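You operate a simulated robot arm through the tools that you are given. There is no shell and no other tool. Be economical: measure what you need, move in short steps, check, and stop when the job is done.

The job below is to be done with a simulated two-armed robot. You get a single attempt, and the scene is never put back.

Task
Wind the music box up, let it play, then stop it.
Fine: box held steady with the other hand while the key turns; lever back at STOP; box slid straight back to the middle line of the table top.
Where things are to end (x, y in the base frame): music box within 35 mm of [590, 190].
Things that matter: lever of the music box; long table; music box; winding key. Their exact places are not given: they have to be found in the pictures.

Only the result counts: the job must be done as asked and must still hold three seconds after the hand-in. Knocking over, shifting, dropping, spilling or breaking anything else fails it.

Robot
Two 7-joint arms with two-finger parallel grippers on one trunk, on a base that drives. Base frame: it is fixed to the floor where the robot stands at the start and does not move with it; the origin is under the middle of the robot, x ahead of it, y to its left, z up. Lengths are in mm, angles in rad, forces in N, time in s.
The left shoulder is at the start at [70, 134, 1151], the right one opposite. With the tool pointing down near the work surface each hand reaches from about 100 to 640 mm from the robot's upright axis, wherever it stands, measured 20 degrees to its own side. Places, roughly: lever of the music box [400, 200, 900]; long table [600, 200, 800]; winding key [500, 100, 900]. Payload 1.57 kg a hand.
Tool frame (each hand has its own): the origin (TCP) lies between the finger pads and is the grasp point; the fingertips stand 30 mm ahead of it; z points along the fingers, y is the line along which they close. The gripper opens to 80 mm. The fingers are 17 mm wide and 12 mm thick; the gripper's body (40 by 82 mm) begins 80 mm behind the TCP.
Orientation is that of the tool frame in the base frame, as [roll, pitch, yaw] about the fixed x, y, z axes, in that order (R = Rz(yaw) Ry(pitch) Rx(roll)). With the fingers straight down and closing along the base's y, the tool's x points along the base's -x, its y along +y and its z along -z.

Tools
- The arms move only by the tool drive_tool. It takes "left_moves", "right_moves" or both (then of equal length, played together; a hand with none holds still); each is one flat list of numbers, 6 for each row, row after row: the shift along the tool's x, y, z in mm, then the turn, a rotation vector about the tool's x, y, z in rad. In form: [tx, ty, tz, ax, ay, az, tx, ty, tz, ax, ay, az, ...]. A call has 1 to 12 rows; each row shifts and turns the commanded pose from where the row before left it, along the tool's axes as they then stand. "left_grip" and "right_grip" are, for a hand that has rows, the opening, from 0 (shut) to 1 (fully open), set as the call begins (left out, the last holds). Rows are played at 5 a second. More than 50 mm and 0.15 rad between two rows, or a gripper value outside its range, and nothing of the call is played. A pose out of reach is approached as far as the arm can. The call stops where the force on the tool passes 40 N (or 10 N more than at its start, if that is more) or the arm is blocked; 0.2 s more then pass. Each finger travels about 153 mm/s and halts on what it meets, pressing with about 31 N; the grip force reading is that of the motor and also rises with nothing between the fingers. The clock runs only during rows and for 0.2 s after the last one: add rows that do not move to give the fingers time. It gives the time, the measured TCP pose, the force on the tool (base axes), the opening and the grip force at its end, in the units of the frame above (readings bear some noise), with the torque about the TCP (base axes, N m) and any sound that the robot's microphone picked up.
- Cameras (640 x 400 px; columns grow to the right, rows downward): "scene" is now at [134.4, 13.6, 1371.1]; the picture's right is [0.15, -0.99, 0.00], its down [-0.64, -0.10, -0.76] and it looks along [0.76, 0.12, -0.64] (base axes); focal length 214 px, centre (320, 200). "left" rides on the left gripper at [72, 7, -122] in its tool frame; the picture's right is [-0.09, 1.00, 0.00], its down [-0.84, -0.08, -0.54] and it looks along [-0.54, -0.05, 0.84] (tool axes); focal length 238 px, centre (320, 200). "right" rides on the right gripper at [72, -7, -122] in its tool frame; the picture's right is [0.09, 1.00, 0.00], its down [-0.84, 0.08, -0.54] and it looks along [-0.54, 0.05, 0.84] (tool axes); focal length 238 px, centre (320, 200).
- capture(camera): a new picture of that camera. The clock stands still meanwhile.
- lift_body(by): slides the trunk up (or, below 0, down) by that many mm; the arms and the scene camera ride with it, the base frame stays. It gives what a move gives, with no picture.
- drive_base(legs): drives the robot by 1 to 6 legs, each [ahead, left, turn to the left] in mm, mm and rad, along the robot's own axes; the way and the turn of a leg run together, so that a leg with both is an arc; at most 1500 mm and 3.142 rad a leg. The arms and the cameras ride along, it lands a little off, and it stops where it bumps. It gives what a move gives.
- pan_tilt(pan, tilt): turns the head with the scene camera to pan (to the left, within 1.501 rad either way) and tilt (down, from -0.506 to 1.204), counted from straight ahead of the robot. It gives what a move gives.
- measure_at(camera, pixels): for up to 12 pixels [column, row] of the newest picture of that camera ("zoom" is the newest enlarged one), the place [x, y, z] in the base frame of the surface seen there, good to about 2 mm. The clock stands still meanwhile.
- zoom(camera, box): a new picture of the part [left, top, right, bottom] of that camera's present view, enlarged. The clock stands still meanwhile.
- sign_off(): hands the job in; it is judged then, once.

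Keep the steps short. Do not move on a guess: measure, check each grasp and each placing, and mend mistakes. In all there are 80 turns and 70 pictures (those below and enlarged ones count). Leave the grippers open and the arms clear of the work at the hand-in unless told otherwise, and finish with a single line.

The tools are called as a command line: name --argument value ..., lists and objects as JSON in quotes. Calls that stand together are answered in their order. drive_tool: Moves the arms, as the interface text tells. Its arguments: {"type":"object","properties":{"left_moves":{"type":"array","items":{"type":"number"}},"left_grip":{"type":"number"},"right_moves":{"type":"array","items":{"type":"number"}},"right_grip":{"type":"number"}},"required":[]} The other tools are called the same way: lift_body (by) slides the trunk up or down; drive_base (legs) drives the base; pan_tilt (pan, tilt) turns the head that bears the scene camera; capture (camera) takes a picture; measure_at (camera, pixels) gives the place of the surface under pixels of a picture; zoom (camera, box) takes an enlarged picture of a part of a camera's view; sign_off () hands the job in.

At the start:

```text
time_s: 0.0
left_ee_pos: [387.5, 375.5, 1215.3]
left_orientation: [3.141, 0.0, -3.141]
left_force: [-0.1, -0.1, -0.1]
left_ft_torque: [0.02, -0.02, -0.02]
left_width: 79.8
left_gripper_force: 0.0
right_ee_pos: [389.1, -8.6, 1222.7]
right_orientation: [3.14, 0.0, -3.141]
right_force: [0.1, 0.5, -0.9]
right_ft_torque: [-0.01, -0.04, -0.02]
right_width: 80.1
right_gripper_force: 0.0
trunk travel left (down, up): [-725.0, 215.0]
robot x, y, heading: [0.7, 4.9, -0.002]
head pan, tilt: [0.155, 0.7]
```

scene: 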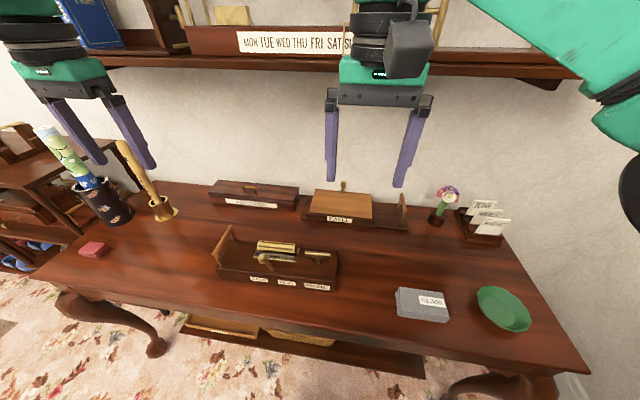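
right: 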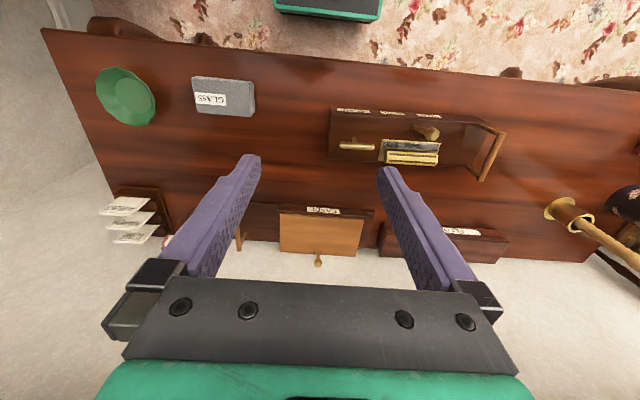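
left: 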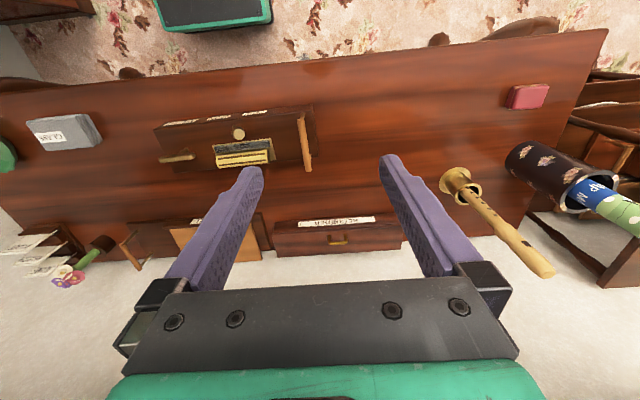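

I see the music box near (278,265) in the scene picture. I'll zoom in on it first.

zoom --camera "scene" --box '[200, 215, 350, 309]'

zoom --camera "right" --box '[310, 90, 520, 221]'

zoom --camera "left" --box '[140, 80, 332, 200]'

```text
4.26 times, centred on (275, 262) of scene
```

zoom: 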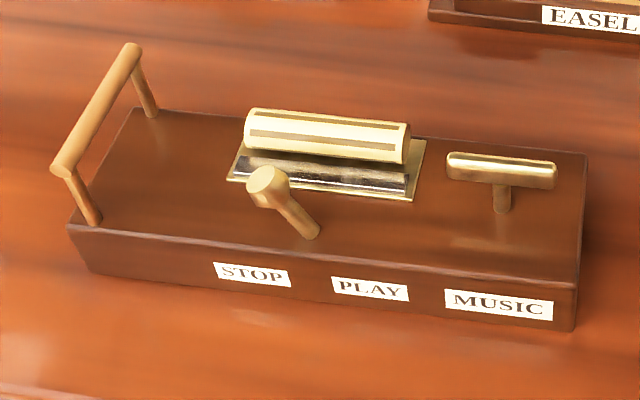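

```text
3.05 times, centred on (415, 156) of right
```

zoom: 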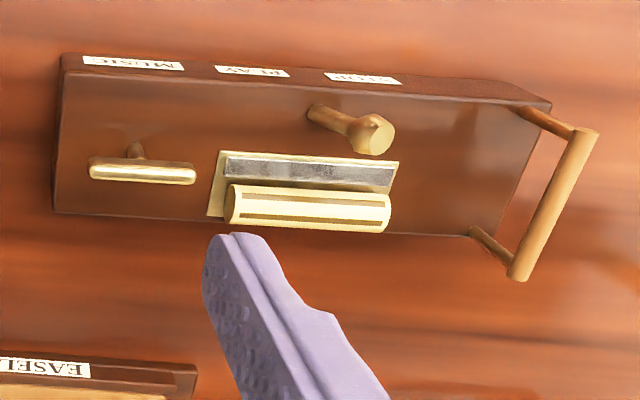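

```text
3.33 times, centred on (236, 140) of left
```

zoom: 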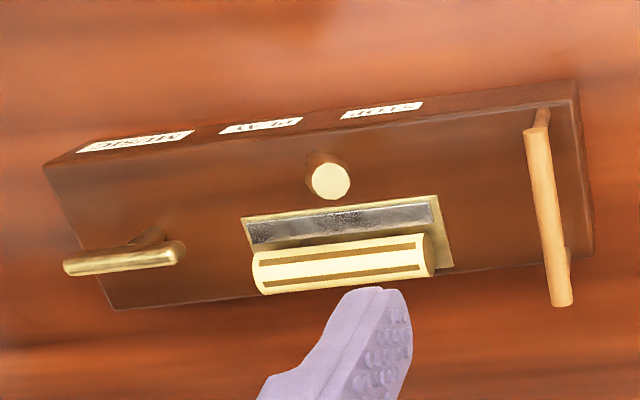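

I'll zoom the scene again so that I can measure the box corners, lever, key and handle.

zoom --camera "scene" --box '[200, 215, 350, 309]'

measure_at --camera "zoom" --pixels '[[76, 226], [576, 282], [582, 158], [140, 112], [455, 160], [548, 170], [502, 205], [265, 184], [312, 232], [66, 168], [130, 52], [300, 350]]'

measure_at --camera "scene" --pixels '[[50, 275], [240, 320], [420, 345], [580, 368], [300, 230], [150, 225], [425, 225], [215, 186], [355, 255], [92, 249], [420, 303], [330, 210]]'

```text
4.26 times, centred on (275, 262) of scene
```

zoom: 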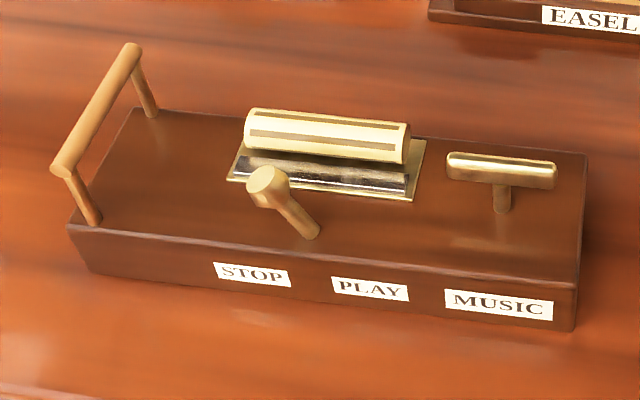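

```text
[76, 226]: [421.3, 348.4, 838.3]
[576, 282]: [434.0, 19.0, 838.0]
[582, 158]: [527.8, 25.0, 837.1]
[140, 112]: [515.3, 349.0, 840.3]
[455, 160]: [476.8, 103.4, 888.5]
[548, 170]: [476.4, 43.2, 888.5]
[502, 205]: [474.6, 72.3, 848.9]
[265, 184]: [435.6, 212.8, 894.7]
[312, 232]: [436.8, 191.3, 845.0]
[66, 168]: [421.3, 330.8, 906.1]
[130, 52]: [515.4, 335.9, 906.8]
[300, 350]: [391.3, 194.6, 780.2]
```

```text
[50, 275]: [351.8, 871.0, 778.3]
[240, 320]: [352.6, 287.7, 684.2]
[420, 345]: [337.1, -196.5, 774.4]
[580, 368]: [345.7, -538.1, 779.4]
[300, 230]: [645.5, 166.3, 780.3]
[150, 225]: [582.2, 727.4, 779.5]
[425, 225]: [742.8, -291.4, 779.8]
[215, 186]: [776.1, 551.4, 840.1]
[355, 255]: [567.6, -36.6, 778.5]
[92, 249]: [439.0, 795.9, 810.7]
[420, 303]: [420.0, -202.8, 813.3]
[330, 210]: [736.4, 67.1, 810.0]
```

The box centre is about (475,185) with its top at z 838. The key bar runs along y at (476,73,z≈885), the lever knob is at (436,213,895) leaning to STOP, and the handle bar is at y≈333, z≈905. I'll drive the base 150 mm left so both hands have good reach.

drive_base --legs '[[0, 150, 0]]'

pan_tilt --pan 0.0 --tilt 0.8

capture --camera "scene"

```text
time_s: 1.4
left_ee_pos: [386.1, 521.1, 1217.3]
left_orientation: [3.14, 0.0, -3.14]
left_force: [0.0, -0.2, 0.3]
left_ft_torque: [0.02, -0.03, 0.01]
left_width: 80.1
left_gripper_force: 0.1
right_ee_pos: [389.5, 137.7, 1223.4]
right_orientation: [3.138, 0.0, -3.14]
right_force: [0.2, 0.2, 0.5]
right_ft_torque: [0.02, 0.0, -0.01]
right_width: 80.0
right_gripper_force: 0.1
trunk travel left (down, up): [-725.0, 215.0]
robot x, y, heading: [-1.3, 149.0, 0.002]
head pan, tilt: [0.155, 0.7]
```

```text
time_s: 2.1
left_ee_pos: [386.0, 523.6, 1215.3]
left_orientation: [-3.141, 0.001, -3.141]
left_force: [-0.1, -0.2, 0.8]
left_ft_torque: [-0.04, 0.03, 0.01]
left_width: 79.9
left_gripper_force: 0.0
right_ee_pos: [388.8, 140.3, 1223.1]
right_orientation: [3.14, 0.0, -3.14]
right_force: [0.3, 0.7, -0.1]
right_ft_torque: [-0.03, 0.01, 0.0]
right_width: 80.1
right_gripper_force: 0.1
trunk travel left (down, up): [-725.0, 215.0]
robot x, y, heading: [-0.5, 149.7, 0.0]
head pan, tilt: [0.0, 0.799]
```

```text
62 pictures are left
```

scene: 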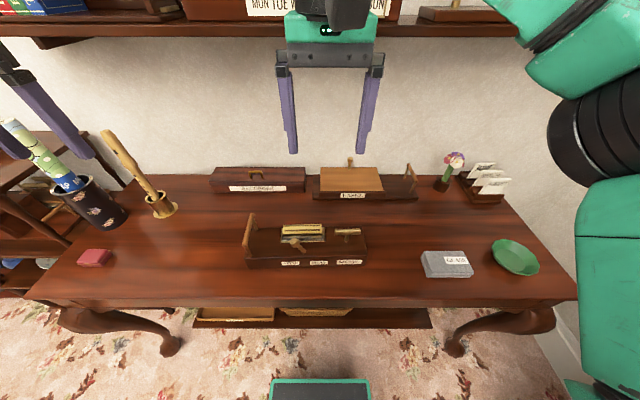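

The base moved as planned. I'll re-measure the handle, key and lever from here.

zoom --camera "scene" --box '[234, 200, 378, 290]'

measure_at --camera "zoom" --pixels '[[56, 150], [68, 115], [80, 80], [460, 140], [505, 140], [555, 145], [505, 165], [265, 185], [310, 210], [300, 262], [100, 262], [560, 250]]'

```text
4.44 times, centred on (306, 245) of scene
```

zoom: 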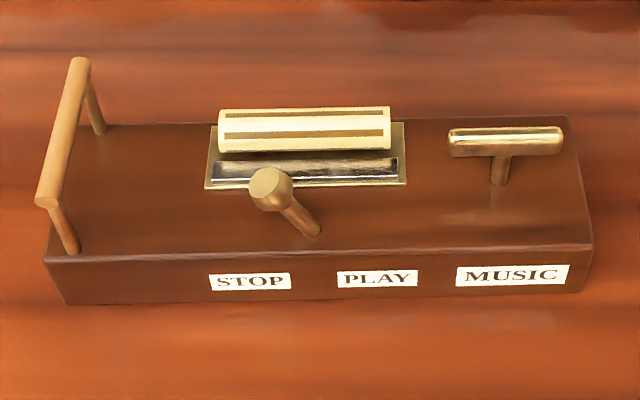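

```text
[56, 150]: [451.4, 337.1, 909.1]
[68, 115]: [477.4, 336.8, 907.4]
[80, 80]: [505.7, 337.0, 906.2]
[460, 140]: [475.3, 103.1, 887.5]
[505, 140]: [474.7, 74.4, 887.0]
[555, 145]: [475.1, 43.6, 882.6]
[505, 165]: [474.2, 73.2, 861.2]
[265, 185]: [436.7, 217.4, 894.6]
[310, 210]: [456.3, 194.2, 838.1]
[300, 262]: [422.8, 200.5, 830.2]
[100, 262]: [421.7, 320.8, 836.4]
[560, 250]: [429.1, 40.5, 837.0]
```

Handle bar middle is (468,337,907) and the key bar is (475,73.5,887). Both hands go above their targets at z≈1000.

drive_tool --left_moves '[-11.7, -26.7, 30.7, 0, 0, 0, -11.7, -26.7, 30.7, 0, 0, 0, -11.7, -26.7, 30.7, 0, 0, 0, -11.7, -26.7, 30.7, 0, 0, 0, -11.7, -26.7, 30.7, 0, 0, 0, -11.7, -26.7, 30.7, 0, 0, 0, -11.7, -26.7, 30.7, 0, 0, 0]' --right_moves '[-12.3, -9.5, 31.9, 0, 0, 0, -12.3, -9.5, 31.9, 0, 0, 0, -12.3, -9.5, 31.9, 0, 0, 0, -12.3, -9.5, 31.9, 0, 0, 0, -12.3, -9.5, 31.9, 0, 0, 0, -12.3, -9.5, 31.9, 0, 0, 0, -12.3, -9.5, 31.9, 0, 0, 0]' --left_grip 1 --right_grip 1

drive_tool --right_moves '[0, 0, 0, 0, 0, -0.1309, 0, 0, 0, 0, 0, -0.1309, 0, 0, 0, 0, 0, -0.1309, 0, 0, 0, 0, 0, -0.1309, 0, 0, 0, 0, 0, -0.1309, 0, 0, 0, 0, 0, -0.1309, 0, 0, 0, 0, 0, -0.1309, 0, 0, 0, 0, 0, -0.1309, 0, 0, 0, 0, 0, -0.1309, 0, 0, 0, 0, 0, -0.1309, 0, 0, 0, 0, 0, -0.1309, 0, 0, 0, 0, 0, -0.1309]'

capture --camera "scene"

```text
time_s: 3.7
left_ee_pos: [469.6, 336.5, 1000.2]
left_orientation: [3.139, -0.001, -3.141]
left_force: [0.4, -0.4, 0.1]
left_ft_torque: [0.05, 0.04, -0.01]
left_width: 80.0
left_gripper_force: 0.1
right_ee_pos: [478.0, 70.9, 998.1]
right_orientation: [3.141, -0.003, -3.139]
right_force: [0.2, 0.2, 0.5]
right_ft_torque: [0.0, -0.01, -0.01]
right_width: 80.0
right_gripper_force: 0.0
trunk travel left (down, up): [-725.0, 215.0]
robot x, y, heading: [0.5, 146.4, 0.003]
head pan, tilt: [0.0, 0.799]
```

```text
time_s: 6.3
left_ee_pos: [467.9, 336.7, 1002.4]
left_orientation: [3.138, 0.001, -3.141]
left_force: [0.4, 0.3, 0.8]
left_ft_torque: [0.02, 0.0, -0.01]
left_width: 80.2
left_gripper_force: 0.1
right_ee_pos: [475.6, 73.3, 998.8]
right_orientation: [3.141, 0.0, -2.485]
right_force: [-0.2, -0.5, 0.5]
right_ft_torque: [0.0, 0.02, 0.03]
right_width: 80.1
right_gripper_force: 0.0
right hand out of reach, approached as far as the arm can: row 6, 7, 8, 9, 10, 11, 12
trunk travel left (down, up): [-725.0, 215.0]
robot x, y, heading: [-3.0, 149.4, -0.001]
head pan, tilt: [0.0, 0.799]
```

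```text
60 pictures are left
```

scene: 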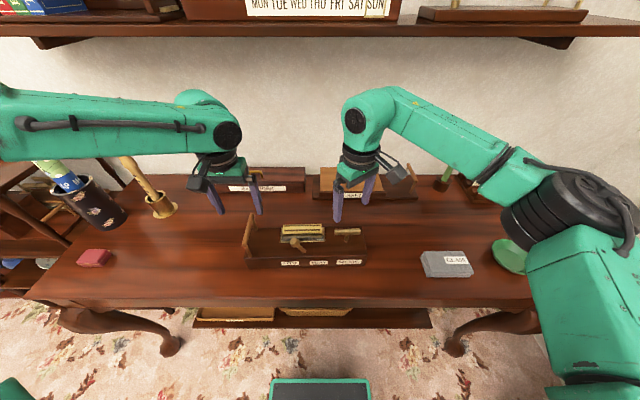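

The right wrist stops at a yaw of about 0.65 rad counter-clockwise. I'll turn it the other way to get the fingers closing along x. That also leaves room for clockwise winding.

drive_tool --right_moves '[0, 0, 0, 0, 0, 0.1309, 0, 0, 0, 0, 0, 0.1309, 0, 0, 0, 0, 0, 0.1309, 0, 0, 0, 0, 0, 0.1309, 0, 0, 0, 0, 0, 0.1309, 0, 0, 0, 0, 0, 0.1309, 0, 0, 0, 0, 0, 0.1309, 0, 0, 0, 0, 0, 0.1309, 0, 0, 0, 0, 0, 0.1309, 0, 0, 0, 0, 0, 0.1309, 0, 0, 0, 0, 0, 0.1309, 0, 0, 0, 0, 0, 0.1309]'

```text
time_s: 8.9
left_ee_pos: [468.1, 336.8, 1001.3]
left_orientation: [-3.141, 0.0, -3.141]
left_force: [0.6, 0.0, 0.7]
left_ft_torque: [0.02, 0.0, -0.01]
left_width: 79.9
left_gripper_force: 0.2
right_ee_pos: [474.7, 73.3, 1000.5]
right_orientation: [-3.141, 0.0, 2.224]
right_force: [-0.3, -0.4, -0.5]
right_ft_torque: [0.05, 0.0, -0.02]
right_width: 79.7
right_gripper_force: 0.0
trunk travel left (down, up): [-725.0, 215.0]
robot x, y, heading: [3.2, 148.9, 0.004]
head pan, tilt: [0.0, 0.799]
```

The right hand is at yaw 2.224, so I'll turn it 0.654 more. The left hand comes down onto the handle to z≈900, open.

drive_tool --right_moves '[0, 0, 0, 0, 0, 0.1308, 0, 0, 0, 0, 0, 0.1308, 0, 0, 0, 0, 0, 0.1308, 0, 0, 0, 0, 0, 0.1308, 0, 0, 0, 0, 0, 0.1308]' --left_moves '[0, 0, 20.2, 0, 0, 0, 0, 0, 20.2, 0, 0, 0, 0, 0, 20.2, 0, 0, 0, 0, 0, 20.2, 0, 0, 0, 0, 0, 20.2, 0, 0, 0]'

capture --camera "left"

capture --camera "right"

```text
time_s: 10.1
left_ee_pos: [468.3, 337.3, 900.3]
left_orientation: [-3.14, 0.001, -3.14]
left_force: [-0.5, 0.3, -0.1]
left_ft_torque: [0.0, 0.01, 0.0]
left_width: 80.1
left_gripper_force: 0.0
right_ee_pos: [475.2, 72.8, 1000.9]
right_orientation: [3.141, 0.001, 1.571]
right_force: [-0.4, 0.5, 0.6]
right_ft_torque: [-0.03, -0.03, 0.01]
right_width: 80.1
right_gripper_force: 0.0
trunk travel left (down, up): [-725.0, 215.0]
robot x, y, heading: [-2.5, 151.4, 0.0]
head pan, tilt: [0.0, 0.799]
```

```text
59 pictures are left
```

left: 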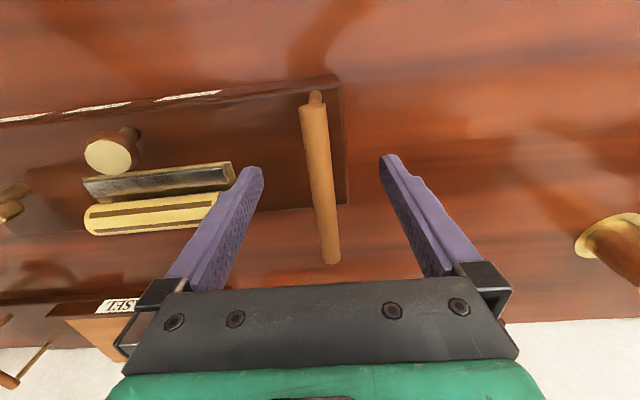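

```text
58 pictures are left
```

right: 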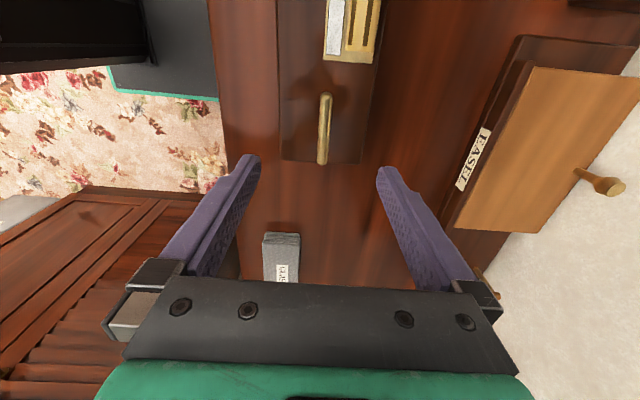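

The handle bar lies between the left fingers at (320,180), and the key bar at (325,130) is centred for the right hand. I'll close the left hand on the handle and lower the right one to z≈878.

drive_tool --left_moves '[0, 0, 0, 0, 0, 0, 0, 0, 0, 0, 0, 0, 0, 0, 0, 0, 0, 0, 0, 0, 0, 0, 0, 0, 0, 0, 0, 0, 0, 0]' --left_grip 0 --right_moves '[0, 0, 24.6, 0, 0, 0, 0, 0, 24.6, 0, 0, 0, 0, 0, 24.6, 0, 0, 0, 0, 0, 24.6, 0, 0, 0, 0, 0, 24.6, 0, 0, 0]'

capture --camera "right"

capture --camera "scene"

```text
time_s: 11.3
left_ee_pos: [469.5, 337.8, 900.2]
left_orientation: [-3.141, -0.002, -3.139]
left_force: [0.6, 2.1, 1.4]
left_ft_torque: [0.03, 0.02, 0.52]
left_width: 14.9
left_gripper_force: 30.9
right_ee_pos: [475.4, 74.1, 876.1]
right_orientation: [-3.141, -0.002, 1.574]
right_force: [-0.4, 0.0, 0.8]
right_ft_torque: [-0.03, 0.01, -0.01]
right_width: 80.0
right_gripper_force: 0.1
trunk travel left (down, up): [-725.0, 215.0]
robot x, y, heading: [-1.2, 149.7, -0.001]
head pan, tilt: [0.0, 0.799]
```

```text
57 pictures are left
```

right: 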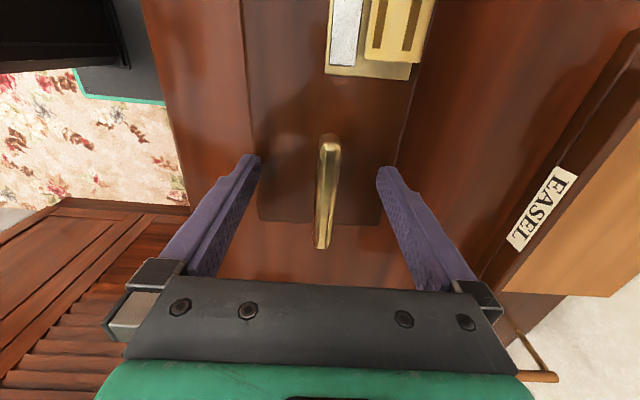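

```text
56 pictures are left
```

scene: 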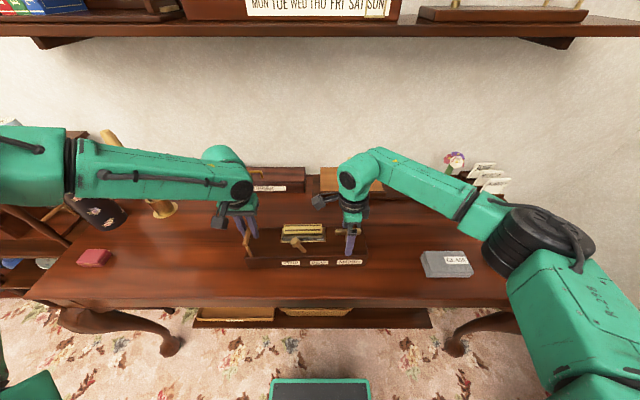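

The handle is gripped (14.9 mm wide, 31 N) and the key bar is centred between the right fingers. I'll close the right hand.

drive_tool --right_moves '[0, 0, 0, 0, 0, 0, 0, 0, 0, 0, 0, 0, 0, 0, 0, 0, 0, 0]' --right_grip 0

drive_tool --right_moves '[0, 0, 0, 0, 0, 0.1, 0, 0, 0, 0, 0, 0.1, 0, 0, 0, 0, 0, 0.1]'

```text
time_s: 12.1
left_ee_pos: [470.0, 336.9, 899.1]
left_orientation: [3.141, 0.001, -3.14]
left_force: [1.7, 0.5, 0.3]
left_ft_torque: [0.0, -0.06, 0.5]
left_width: 14.7
left_gripper_force: 31.1
right_ee_pos: [474.9, 73.3, 876.6]
right_orientation: [-3.14, 0.0, 1.572]
right_force: [-0.6, -0.8, 1.0]
right_ft_torque: [-0.22, 0.0, 0.01]
right_width: 11.8
right_gripper_force: 29.0
trunk travel left (down, up): [-725.0, 215.0]
robot x, y, heading: [-3.2, 147.6, 0.001]
head pan, tilt: [0.0, 0.799]
```

```text
time_s: 12.9
left_ee_pos: [468.8, 336.9, 901.3]
left_orientation: [-3.141, 0.0, -3.138]
left_force: [0.9, 1.3, 1.0]
left_ft_torque: [0.0, -0.32, 0.33]
left_width: 14.5
left_gripper_force: 30.7
right_ee_pos: [477.2, 72.0, 876.3]
right_orientation: [-3.141, -0.001, 1.271]
right_force: [2.2, -2.3, 3.5]
right_ft_torque: [0.11, -0.07, 0.05]
right_width: 11.9
right_gripper_force: 29.4
trunk travel left (down, up): [-725.0, 215.0]
robot x, y, heading: [0.9, 147.9, 0.002]
head pan, tilt: [0.0, 0.799]
```

It turns clockwise with little torque. I'll keep going in that direction and then look.

drive_tool --right_moves '[0, 0, 0, 0, 0, 0.12, 0, 0, 0, 0, 0, 0.12, 0, 0, 0, 0, 0, 0.12, 0, 0, 0, 0, 0, 0.12, 0, 0, 0, 0, 0, 0.12, 0, 0, 0, 0, 0, 0.12, 0, 0, 0, 0, 0, 0.12, 0, 0, 0, 0, 0, 0.12]'

zoom --camera "scene" --box '[224, 180, 400, 290]'

capture --camera "right"

```text
time_s: 14.7
left_ee_pos: [469.3, 336.8, 899.5]
left_orientation: [3.139, 0.002, -3.14]
left_force: [0.7, 9.2, 2.2]
left_ft_torque: [0.01, 0.19, 0.17]
left_width: 14.7
left_gripper_force: 30.5
right_ee_pos: [475.1, 72.7, 876.1]
right_orientation: [3.141, 0.004, 0.311]
right_force: [-2.0, -8.0, -0.6]
right_ft_torque: [0.09, -0.5, 0.12]
right_width: 11.8
right_gripper_force: 29.0
trunk travel left (down, up): [-725.0, 215.0]
robot x, y, heading: [3.2, 150.1, 0.003]
head pan, tilt: [0.0, 0.799]
```

```text
3.64 times, centred on (312, 235) of scene
```

zoom: 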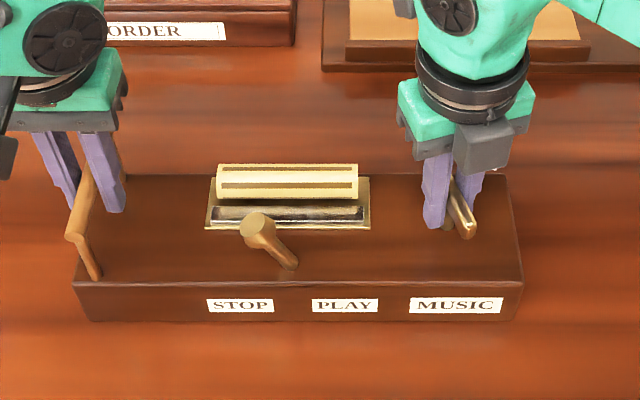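

```text
54 pictures are left
```

right: 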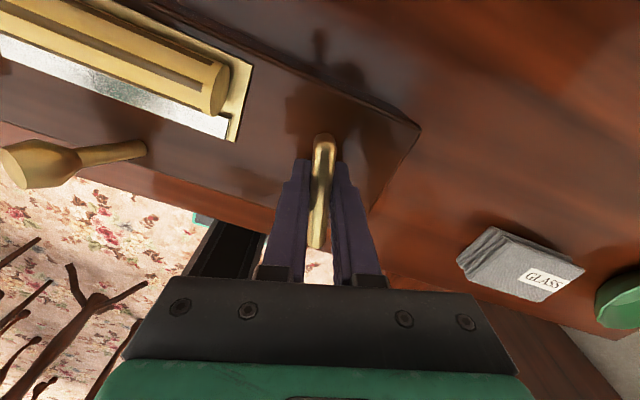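

The key follows the fingers and the box stays still. I'll go on clockwise.

drive_tool --right_moves '[0, 0, 0, 0, 0, 0.13, 0, 0, 0, 0, 0, 0.13, 0, 0, 0, 0, 0, 0.13, 0, 0, 0, 0, 0, 0.13, 0, 0, 0, 0, 0, 0.13, 0, 0, 0, 0, 0, 0.13, 0, 0, 0, 0, 0, 0.13, 0, 0, 0, 0, 0, 0.13, 0, 0, 0, 0, 0, 0.13, 0, 0, 0, 0, 0, 0.13, 0, 0, 0, 0, 0, 0.13, 0, 0, 0, 0, 0, 0.13]'

drive_tool --right_moves '[0, 0, 0, 0, 0, 0.1, 0, 0, 0, 0, 0, 0.1, 0, 0, 0, 0, 0, 0.1]'

zoom --camera "scene" --box '[224, 180, 400, 290]'

```text
time_s: 17.3
left_ee_pos: [468.4, 336.6, 899.5]
left_orientation: [3.14, -0.003, 3.142]
left_force: [1.4, 26.3, 2.0]
left_ft_torque: [-0.07, 0.05, 0.47]
left_width: 14.5
left_gripper_force: 31.6
right_ee_pos: [475.4, 73.5, 877.0]
right_orientation: [3.141, -0.001, -1.252]
right_force: [-3.8, -25.9, 0.0]
right_ft_torque: [-0.01, -0.03, 0.11]
right_width: 11.8
right_gripper_force: 27.9
trunk travel left (down, up): [-725.0, 215.0]
robot x, y, heading: [-1.0, 150.8, 0.001]
head pan, tilt: [0.0, 0.799]
```

```text
time_s: 18.1
left_ee_pos: [469.5, 336.1, 900.0]
left_orientation: [3.14, -0.002, -3.14]
left_force: [1.8, 22.8, 0.4]
left_ft_torque: [-0.06, 0.41, 0.41]
left_width: 14.9
left_gripper_force: 30.6
right_ee_pos: [475.4, 74.1, 877.0]
right_orientation: [-3.141, 0.0, -1.55]
right_force: [-1.0, -22.5, 1.0]
right_ft_torque: [0.12, 0.02, 0.12]
right_width: 11.9
right_gripper_force: 29.0
trunk travel left (down, up): [-725.0, 215.0]
robot x, y, heading: [0.3, 149.9, -0.005]
head pan, tilt: [0.0, 0.799]
```

```text
3.64 times, centred on (312, 235) of scene
```

zoom: 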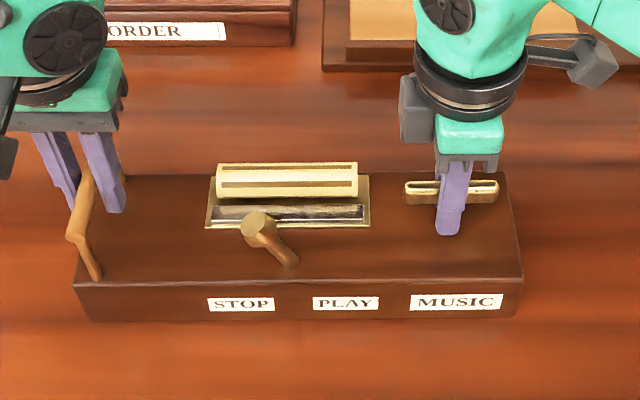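

The half turn is done and the torque stays near 0.12 N m. I'll open the right hand and lift it 50 mm, then check whether the key stays put.

drive_tool --right_moves '[0, 0, 0, 0, 0, 0, 0, 0, 0, 0, 0, 0, 0, 0, -20, 0, 0, 0, 0, 0, -30, 0, 0, 0]' --right_grip 1

zoom --camera "scene" --box '[224, 180, 400, 290]'

measure_at --camera "zoom" --pixels '[[412, 187], [452, 187], [492, 187], [90, 283], [515, 278], [257, 227], [290, 262]]'

```text
time_s: 19.1
left_ee_pos: [469.7, 335.7, 901.1]
left_orientation: [-3.141, 0.001, -3.14]
left_force: [0.6, -2.7, 0.2]
left_ft_torque: [-0.05, 0.35, 0.06]
left_width: 14.6
left_gripper_force: 30.4
right_ee_pos: [477.0, 73.3, 926.1]
right_orientation: [-3.141, 0.002, -1.548]
right_force: [0.5, -0.1, 0.7]
right_ft_torque: [-0.02, -0.02, 0.0]
right_width: 80.0
right_gripper_force: 0.0
trunk travel left (down, up): [-725.0, 215.0]
robot x, y, heading: [-0.1, 148.6, 0.004]
head pan, tilt: [0.0, 0.799]
```

```text
3.64 times, centred on (312, 235) of scene
```

zoom: 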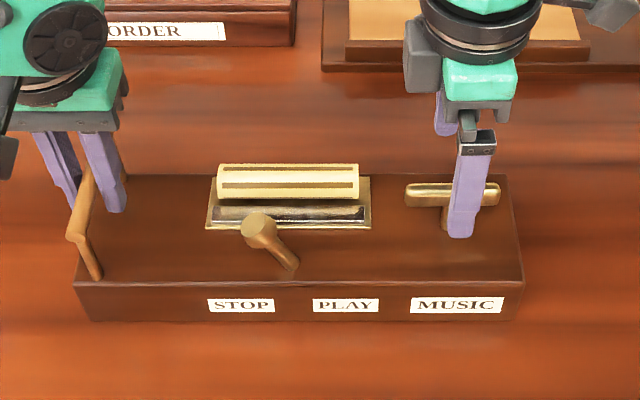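

```text
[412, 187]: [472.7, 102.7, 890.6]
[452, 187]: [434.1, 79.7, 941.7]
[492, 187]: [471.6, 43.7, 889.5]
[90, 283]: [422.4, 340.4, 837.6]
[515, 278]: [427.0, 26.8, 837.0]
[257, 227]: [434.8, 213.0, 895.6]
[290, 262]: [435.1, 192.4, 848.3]
```

The key stays where I left it and the box hasn't moved. I'll turn the right wrist back by π above the key and grip again.

drive_tool --right_moves '[0, 0, -10, 0, 0, -0.13, 0, 0, 0, 0, 0, -0.13, 0, 0, 0, 0, 0, -0.13, 0, 0, 0, 0, 0, -0.13, 0, 0, 0, 0, 0, -0.13, 0, 0, 0, 0, 0, -0.13, 0, 0, 0, 0, 0, -0.13, 0, 0, 0, 0, 0, -0.13, 0, 0, 0, 0, 0, -0.13, 0, 0, 0, 0, 0, -0.13, 0, 0, 0, 0, 0, -0.13, 0, 0, 0, 0, 0, -0.13]'

drive_tool --right_moves '[0, 0, 0, 0, 0, -0.13, 0, 0, 0, 0, 0, -0.13, 0, 0, 0, 0, 0, -0.13, 0, 0, 0, 0, 0, -0.13, 0, 0, 0, 0, 0, -0.13, 0, 0, 0, 0, 0, -0.13, 0, 0, 0, 0, 0, -0.13, 0, 0, 0, 0, 0, -0.13, 0, 0, 0, 0, 0, -0.13, 0, 0, 0, 0, 0, -0.13, 0, 0, 0, 0, 0, -0.13, 0, 0, 0, 0, 0, -0.13]'

capture --camera "right"

```text
time_s: 21.7
left_ee_pos: [468.5, 335.9, 899.8]
left_orientation: [-3.142, 0.0, -3.141]
left_force: [-0.9, -1.1, 0.7]
left_ft_torque: [0.0, 0.01, 0.05]
left_width: 14.6
left_gripper_force: 30.3
right_ee_pos: [476.6, 73.4, 936.4]
right_orientation: [-3.14, 0.0, 0.014]
right_force: [-0.2, 0.4, 0.3]
right_ft_torque: [0.02, -0.02, 0.02]
right_width: 80.1
right_gripper_force: 0.0
trunk travel left (down, up): [-725.0, 215.0]
robot x, y, heading: [-1.9, 146.8, -0.001]
head pan, tilt: [0.0, 0.799]
```

```text
time_s: 24.3
left_ee_pos: [469.0, 337.0, 900.7]
left_orientation: [-3.142, 0.0, -3.138]
left_force: [1.1, -1.6, -0.3]
left_ft_torque: [0.01, 0.01, 0.09]
left_width: 14.5
left_gripper_force: 31.1
right_ee_pos: [474.5, 72.3, 936.1]
right_orientation: [-3.141, -0.002, 1.576]
right_force: [-0.5, -0.2, -0.2]
right_ft_torque: [0.02, 0.03, 0.03]
right_width: 79.6
right_gripper_force: 0.0
trunk travel left (down, up): [-725.0, 215.0]
robot x, y, heading: [-1.4, 148.1, 0.002]
head pan, tilt: [0.0, 0.799]
```

```text
51 pictures are left
```

right: 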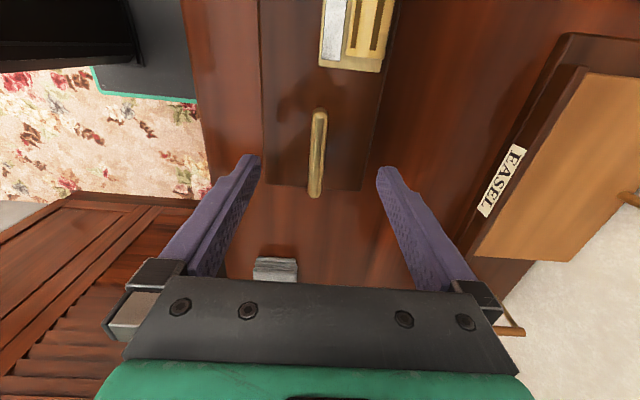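

The bar sits about 2 mm toward -x of centre. I'll correct for that, come down 60 mm, close, and start the next half turn.

drive_tool --right_moves '[0, -2, 20, 0, 0, 0, 0, 0, 20, 0, 0, 0, 0, 0, 20, 0, 0, 0]'

drive_tool --right_moves '[0, 0, 0, 0, 0, 0, 0, 0, 0, 0, 0, 0, 0, 0, 0, 0, 0, 0, 0, 0, 0, 0, 0, 0.13, 0, 0, 0, 0, 0, 0.13, 0, 0, 0, 0, 0, 0.13, 0, 0, 0, 0, 0, 0.13, 0, 0, 0, 0, 0, 0.13, 0, 0, 0, 0, 0, 0.13, 0, 0, 0, 0, 0, 0.13, 0, 0, 0, 0, 0, 0.13, 0, 0, 0, 0, 0, 0.13]' --right_grip 0

drive_tool --right_moves '[0, 0, 0, 0, 0, 0.13, 0, 0, 0, 0, 0, 0.13, 0, 0, 0, 0, 0, 0.13, 0, 0, 0, 0, 0, 0.13, 0, 0, 0, 0, 0, 0.13, 0, 0, 0, 0, 0, 0.13, 0, 0, 0, 0, 0, 0.13, 0, 0, 0, 0, 0, 0.13, 0, 0, 0, 0, 0, 0.13]'

```text
time_s: 25.1
left_ee_pos: [469.7, 337.6, 901.0]
left_orientation: [3.141, -0.001, -3.14]
left_force: [0.9, -1.3, 1.3]
left_ft_torque: [0.03, -0.06, 0.08]
left_width: 14.8
left_gripper_force: 30.5
right_ee_pos: [474.8, 72.9, 877.6]
right_orientation: [-3.141, -0.001, 1.572]
right_force: [-0.3, -0.6, 0.1]
right_ft_torque: [0.04, -0.02, -0.03]
right_width: 80.1
right_gripper_force: 0.1
trunk travel left (down, up): [-725.0, 215.0]
robot x, y, heading: [-0.7, 150.6, 0.003]
head pan, tilt: [0.0, 0.799]
```

```text
time_s: 27.7
left_ee_pos: [471.5, 337.3, 901.1]
left_orientation: [3.14, 0.007, -3.139]
left_force: [30.4, 9.1, 0.1]
left_ft_torque: [0.02, 0.08, -0.57]
left_width: 16.0
left_gripper_force: 31.5
right_ee_pos: [470.9, 74.8, 875.9]
right_orientation: [-3.139, 0.007, 0.431]
right_force: [-29.9, -8.4, 2.2]
right_ft_torque: [0.53, -0.55, 9.29]
right_width: 50.8
right_gripper_force: 31.4
trunk travel left (down, up): [-725.0, 215.0]
robot x, y, heading: [0.1, 144.0, 0.005]
head pan, tilt: [0.0, 0.799]
```

```text
time_s: 28.2
left_ee_pos: [472.7, 341.5, 902.0]
left_orientation: [3.135, 0.014, -3.142]
left_force: [12.6, 6.8, -7.6]
left_ft_torque: [0.03, -0.04, -0.54]
left_width: 17.5
left_gripper_force: 31.2
right_ee_pos: [468.5, 74.7, 877.0]
right_orientation: [-3.14, 0.013, 0.304]
right_force: [-13.2, -6.7, 7.3]
right_ft_torque: [0.91, -0.49, 3.94]
right_width: 54.1
right_gripper_force: 31.1
trunk travel left (down, up): [-725.0, 215.0]
robot x, y, heading: [-0.9, 147.6, 0.002]
head pan, tilt: [0.0, 0.799]
stopped in row 2 (left hand): the force on the tool passed its limit (the readings are from after the stop); the commanded pose is now the measured one
```

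The key hit a hard stop: torque rose to 9 N m and the fingers were wedged open. It looks fully wound. I'll open the right hand at once and look.

drive_tool --right_moves '[0, 0, 0, 0, 0, 0, 0, 0, 0, 0, 0, 0]' --right_grip 1

zoom --camera "scene" --box '[224, 180, 400, 290]'

capture --camera "right"

```text
time_s: 28.8
left_ee_pos: [472.8, 338.5, 900.7]
left_orientation: [3.136, 0.009, 3.141]
left_force: [-1.4, -2.0, 0.8]
left_ft_torque: [-0.07, -0.27, -0.46]
left_width: 17.3
left_gripper_force: 31.2
right_ee_pos: [470.4, 75.3, 876.3]
right_orientation: [3.141, 0.009, 0.29]
right_force: [0.6, -0.3, -0.5]
right_ft_torque: [-0.03, 0.02, 0.01]
right_width: 80.4
right_gripper_force: 0.1
trunk travel left (down, up): [-725.0, 215.0]
robot x, y, heading: [-1.2, 148.8, 0.001]
head pan, tilt: [0.0, 0.799]
```

```text
3.64 times, centred on (312, 235) of scene
```

zoom: 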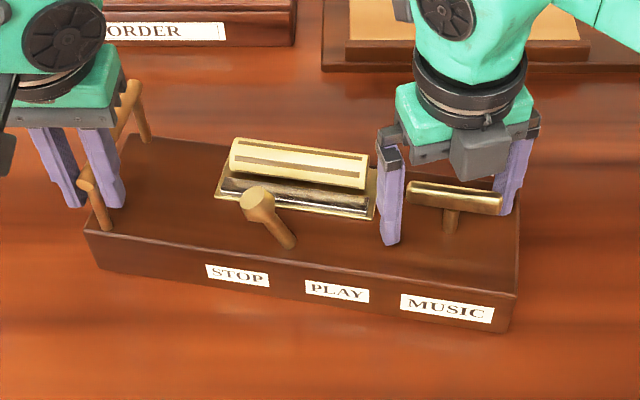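

```text
49 pictures are left
```

right: 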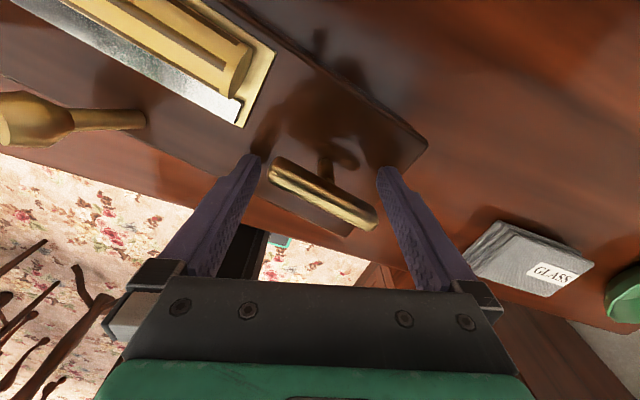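

The key seems to have stopped at half a turn, and the extra force turned the box a little clockwise. The lever is still at STOP. I'll raise the right hand clear and measure the new box pose.

drive_tool --right_moves '[0, 0, -30, 0, 0, 0, 0, 0, -40, 0, 0, 0, 0, 0, -40, 0, 0, 0]'

zoom --camera "scene" --box '[224, 180, 400, 290]'

measure_at --camera "zoom" --pixels '[[92, 231], [510, 293], [513, 215], [140, 142], [415, 187], [495, 200], [258, 202], [290, 240], [88, 182], [132, 95], [300, 300], [420, 310]]'

```text
time_s: 29.6
left_ee_pos: [470.5, 339.4, 900.9]
left_orientation: [3.138, 0.009, -3.141]
left_force: [-2.5, -1.8, 0.1]
left_ft_torque: [-0.07, -0.08, -0.44]
left_width: 16.9
left_gripper_force: 31.4
right_ee_pos: [470.6, 75.3, 988.0]
right_orientation: [3.14, 0.008, 0.29]
right_force: [0.2, 1.3, -0.4]
right_ft_torque: [0.02, 0.02, -0.02]
right_width: 79.9
right_gripper_force: 0.0
trunk travel left (down, up): [-725.0, 215.0]
robot x, y, heading: [-2.0, 149.6, -0.0]
head pan, tilt: [0.0, 0.799]
```

```text
3.64 times, centred on (312, 235) of scene
```

zoom: 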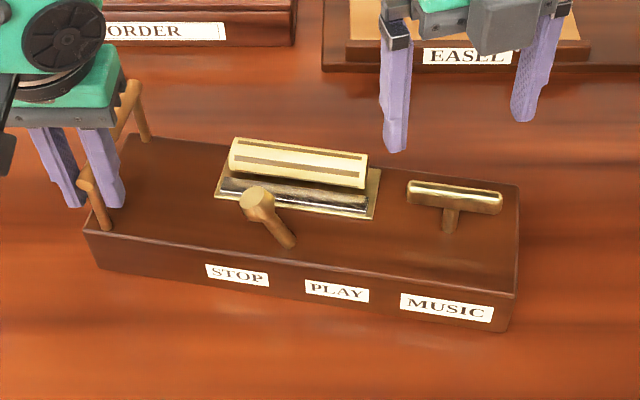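

```text
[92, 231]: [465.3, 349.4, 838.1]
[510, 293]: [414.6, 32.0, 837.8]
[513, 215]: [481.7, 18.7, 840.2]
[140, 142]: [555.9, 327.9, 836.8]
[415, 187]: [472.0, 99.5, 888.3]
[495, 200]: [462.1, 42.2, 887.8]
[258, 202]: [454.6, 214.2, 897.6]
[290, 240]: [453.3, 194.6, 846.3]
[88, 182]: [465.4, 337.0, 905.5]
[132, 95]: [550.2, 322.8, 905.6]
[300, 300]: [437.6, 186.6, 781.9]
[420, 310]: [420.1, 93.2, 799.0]
```

The box now sits at yaw ≈ −0.16, with the lever knob at (455,214,897) and its pivot near (453,194). I'll put the right hand over the knob with half-open fingers closing along the box's length, so they straddle the lever.

drive_tool --right_moves '[0, 0, 0, 0, 0, 0.1125, 0, 0, 0, 0, 0, 0.1125, 0, 0, 0, 0, 0, 0.1125, 0, 0, 0, 0, 0, 0.1125, -9.5, -33.7, 0, 0, 0, 0, -9.5, -33.7, 0, 0, 0, 0, -9.5, -33.7, 0, 0, 0, 0, -9.5, -33.7, 0, 0, 0, 0]' --right_grip 0.55

capture --camera "right"

capture --camera "scene"

```text
time_s: 31.4
left_ee_pos: [473.1, 340.3, 902.1]
left_orientation: [3.137, 0.011, -3.139]
left_force: [-1.3, 1.1, 0.3]
left_ft_torque: [-0.27, -0.06, -0.42]
left_width: 16.8
left_gripper_force: 31.0
right_ee_pos: [452.6, 213.8, 984.0]
right_orientation: [3.136, 0.007, -0.161]
right_force: [0.8, 0.5, -0.2]
right_ft_torque: [0.0, -0.01, -0.03]
right_width: 44.0
right_gripper_force: 0.1
trunk travel left (down, up): [-725.0, 215.0]
robot x, y, heading: [-0.2, 149.0, 0.004]
head pan, tilt: [0.0, 0.799]
```

```text
47 pictures are left
```

right: 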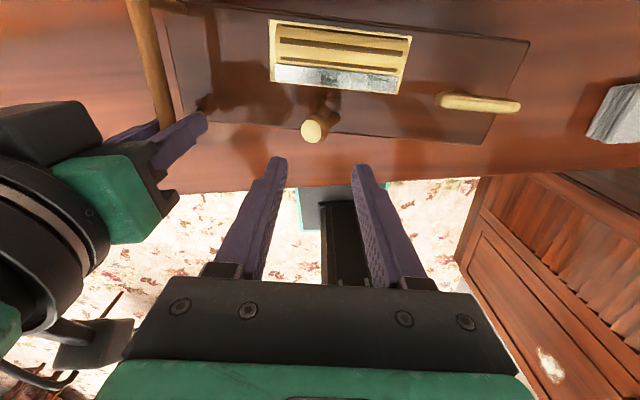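

```text
46 pictures are left
```

scene: 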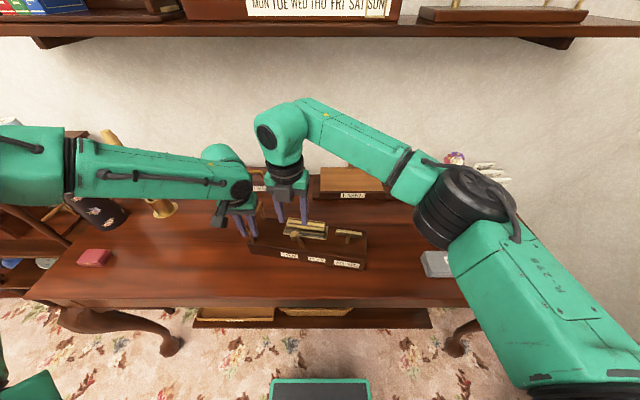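

The knob at (315,125) is centred between the fingers. I'll lower to z≈892 and check.

drive_tool --right_moves '[0, 0, 31, 0, 0, 0, 0, 0, 31, 0, 0, 0, 0, 0, 30, 0, 0, 0]'

capture --camera "right"

zoom --camera "scene" --box '[224, 180, 400, 290]'

```text
time_s: 32.2
left_ee_pos: [471.7, 339.4, 901.9]
left_orientation: [3.136, 0.008, -3.139]
left_force: [-1.7, 1.3, 0.5]
left_ft_torque: [-0.03, -0.04, -0.46]
left_width: 16.8
left_gripper_force: 31.2
right_ee_pos: [453.6, 214.6, 893.2]
right_orientation: [3.136, 0.008, -0.157]
right_force: [-0.9, 0.3, 0.1]
right_ft_torque: [-0.02, 0.0, -0.02]
right_width: 43.9
right_gripper_force: 0.1
trunk travel left (down, up): [-725.0, 215.0]
robot x, y, heading: [2.4, 147.2, 0.0]
head pan, tilt: [0.0, 0.799]
```

```text
45 pictures are left
```

right: 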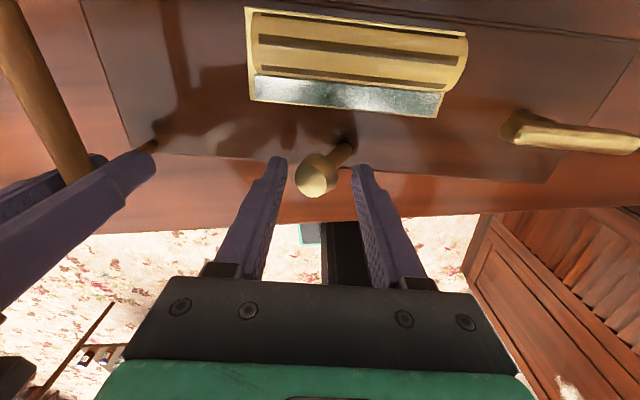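

```text
3.64 times, centred on (312, 235) of scene
```

zoom: 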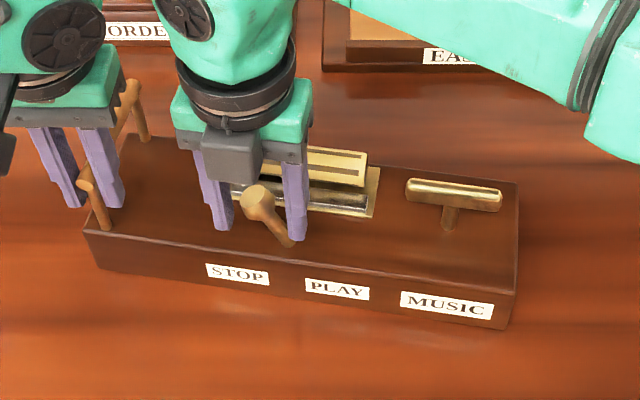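

I'll check the knob's depth against the fingers before pushing.

measure_at --camera "zoom" --pixels '[[258, 197], [262, 212], [275, 225], [288, 240], [222, 215], [296, 225]]'

```text
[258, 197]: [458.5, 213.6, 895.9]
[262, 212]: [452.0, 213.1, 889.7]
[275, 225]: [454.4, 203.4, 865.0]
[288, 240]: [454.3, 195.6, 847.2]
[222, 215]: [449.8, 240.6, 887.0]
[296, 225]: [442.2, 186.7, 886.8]
```

The knob is in the finger plane. I'll push the lever toward PLAY, along tool +y, in small steps.

drive_tool --right_moves '[0, 10, 0, 0, 0, 0, 0, 10, 0, 0, 0, 0, 0, 10, 0, 0, 0, 0, 0, 8, 0, 0, 0, 0, 0, 7, 0, 0, 0, 0]'

zoom --camera "scene" --box '[224, 180, 400, 290]'

```text
time_s: 33.4
left_ee_pos: [471.7, 338.1, 902.2]
left_orientation: [3.137, 0.008, -3.14]
left_force: [-2.6, -1.9, 0.2]
left_ft_torque: [0.04, -0.05, -0.44]
left_width: 16.5
left_gripper_force: 30.6
right_ee_pos: [444.7, 167.7, 895.1]
right_orientation: [3.137, 0.006, -0.159]
right_force: [1.8, 2.9, 0.2]
right_ft_torque: [0.12, -0.09, 0.0]
right_width: 45.9
right_gripper_force: 0.8
trunk travel left (down, up): [-725.0, 215.0]
robot x, y, heading: [1.8, 153.6, 0.002]
head pan, tilt: [0.0, 0.799]
```

```text
3.64 times, centred on (312, 235) of scene
```

zoom: 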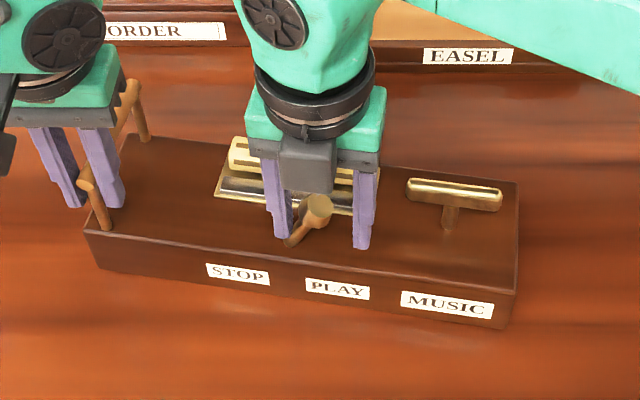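

The lever now leans toward PLAY but I've heard nothing yet. I'll push a few mm more and wait.

drive_tool --right_moves '[0, 4, 0, 0, 0, 0, 0, 4, 0, 0, 0, 0, 0, 3, 0, 0, 0, 0, 0, 0, 0, 0, 0, 0, 0, 0, 0, 0, 0, 0]'

zoom --camera "scene" --box '[224, 180, 400, 290]'

measure_at --camera "zoom" --pixels '[[322, 205], [325, 212], [292, 240]]'

```text
time_s: 34.6
left_ee_pos: [471.4, 338.7, 901.8]
left_orientation: [3.139, 0.009, 3.141]
left_force: [-3.2, -20.1, -4.5]
left_ft_torque: [-0.07, -0.09, -0.52]
left_width: 16.6
left_gripper_force: 31.4
right_ee_pos: [445.7, 158.7, 894.9]
right_orientation: [-3.141, 0.007, -0.157]
right_force: [3.1, 19.8, 5.4]
right_ft_torque: [0.67, -0.18, 0.14]
right_width: 62.4
right_gripper_force: 10.2
trunk travel left (down, up): [-725.0, 215.0]
robot x, y, heading: [2.3, 152.1, -0.0]
head pan, tilt: [0.0, 0.799]
```

```text
3.64 times, centred on (312, 235) of scene
```

zoom: 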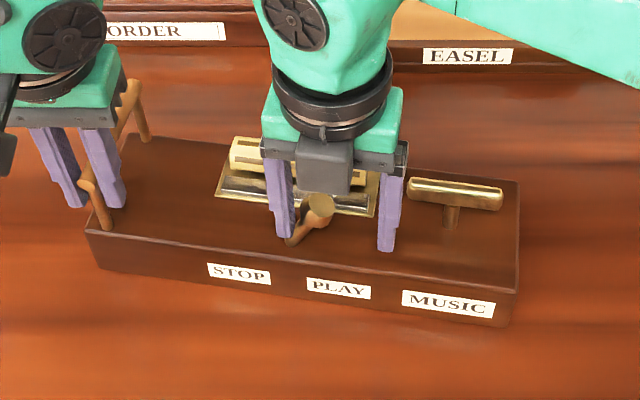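

```text
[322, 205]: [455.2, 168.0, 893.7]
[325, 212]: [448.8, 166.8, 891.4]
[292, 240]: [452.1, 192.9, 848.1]
```

The lever is at its PLAY stop with the knob at y≈168 and the reaction force at 20 N. I'll back off to relieve the push, then wait and listen.

drive_tool --right_moves '[0, -8, 0, 0, 0, 0, 0, -7, 0, 0, 0, 0, 0, 0, 0, 0, 0, 0, 0, 0, 0, 0, 0, 0, 0, 0, 0, 0, 0, 0, 0, 0, 0, 0, 0, 0]'

zoom --camera "scene" --box '[224, 180, 400, 290]'

```text
time_s: 36.0
left_ee_pos: [472.1, 340.0, 902.6]
left_orientation: [3.134, 0.009, -3.139]
left_force: [-0.6, 3.1, 0.7]
left_ft_torque: [0.11, 0.43, -0.39]
left_width: 16.7
left_gripper_force: 30.4
right_ee_pos: [446.1, 171.7, 894.5]
right_orientation: [3.137, 0.007, -0.158]
right_force: [-0.4, -0.5, -0.2]
right_ft_torque: [-0.01, -0.01, -0.01]
right_width: 43.8
right_gripper_force: 0.1
trunk travel left (down, up): [-725.0, 215.0]
robot x, y, heading: [-1.3, 151.4, -0.002]
head pan, tilt: [0.0, 0.799]
```

```text
3.64 times, centred on (312, 235) of scene
```

zoom: 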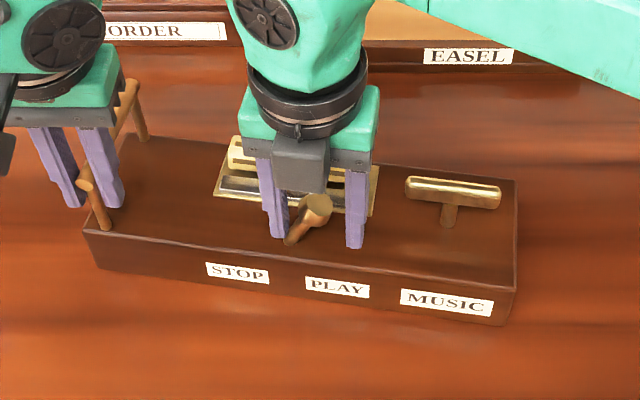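

Still silent. I'll raise the right hand clear and wait about 2 s with the lever at PLAY. Then I'll look at the roller.

drive_tool --right_moves '[0, 0, -35, 0, 0, 0, 0, 0, -35, 0, 0, 0, 0, 0, -30, 0, 0, 0, 0, 30, 0, 0, 0, 0, 0, 30, 0, 0, 0, 0, 0, 30, 0, 0, 0, 0, 0, 0, 0, 0, 0, 0, 0, 0, 0, 0, 0, 0, 0, 0, 0, 0, 0, 0, 0, 0, 0, 0, 0, 0]' --right_grip 1

zoom --camera "scene" --box '[224, 180, 400, 290]'

measure_at --camera "zoom" --pixels '[[415, 187], [452, 192], [495, 200], [95, 229], [510, 293], [318, 205]]'

```text
time_s: 38.2
left_ee_pos: [472.8, 338.5, 902.1]
left_orientation: [3.134, 0.009, -3.139]
left_force: [-3.5, -0.5, -1.6]
left_ft_torque: [0.02, -0.02, -0.48]
left_width: 16.6
left_gripper_force: 31.0
right_ee_pos: [433.9, 83.8, 996.3]
right_orientation: [3.136, 0.008, -0.16]
right_force: [-0.1, 0.5, -0.4]
right_ft_torque: [-0.01, -0.03, 0.02]
right_width: 79.9
right_gripper_force: 0.0
trunk travel left (down, up): [-725.0, 215.0]
robot x, y, heading: [1.4, 149.8, 0.002]
head pan, tilt: [0.0, 0.799]
```

```text
3.64 times, centred on (312, 235) of scene
```

zoom: 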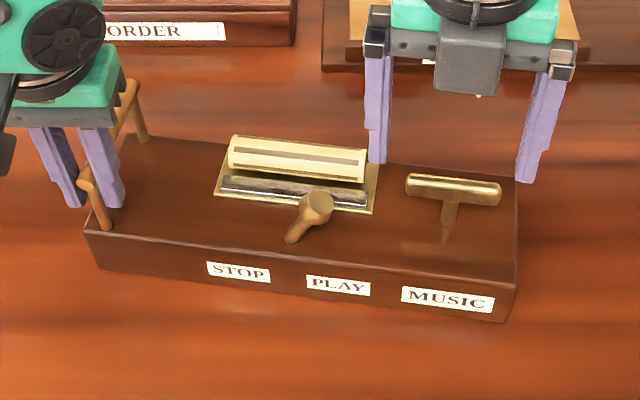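

```text
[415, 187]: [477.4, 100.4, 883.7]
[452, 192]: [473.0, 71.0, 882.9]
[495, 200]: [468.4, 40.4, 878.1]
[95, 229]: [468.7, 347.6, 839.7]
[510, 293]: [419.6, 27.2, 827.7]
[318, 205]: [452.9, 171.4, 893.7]
```

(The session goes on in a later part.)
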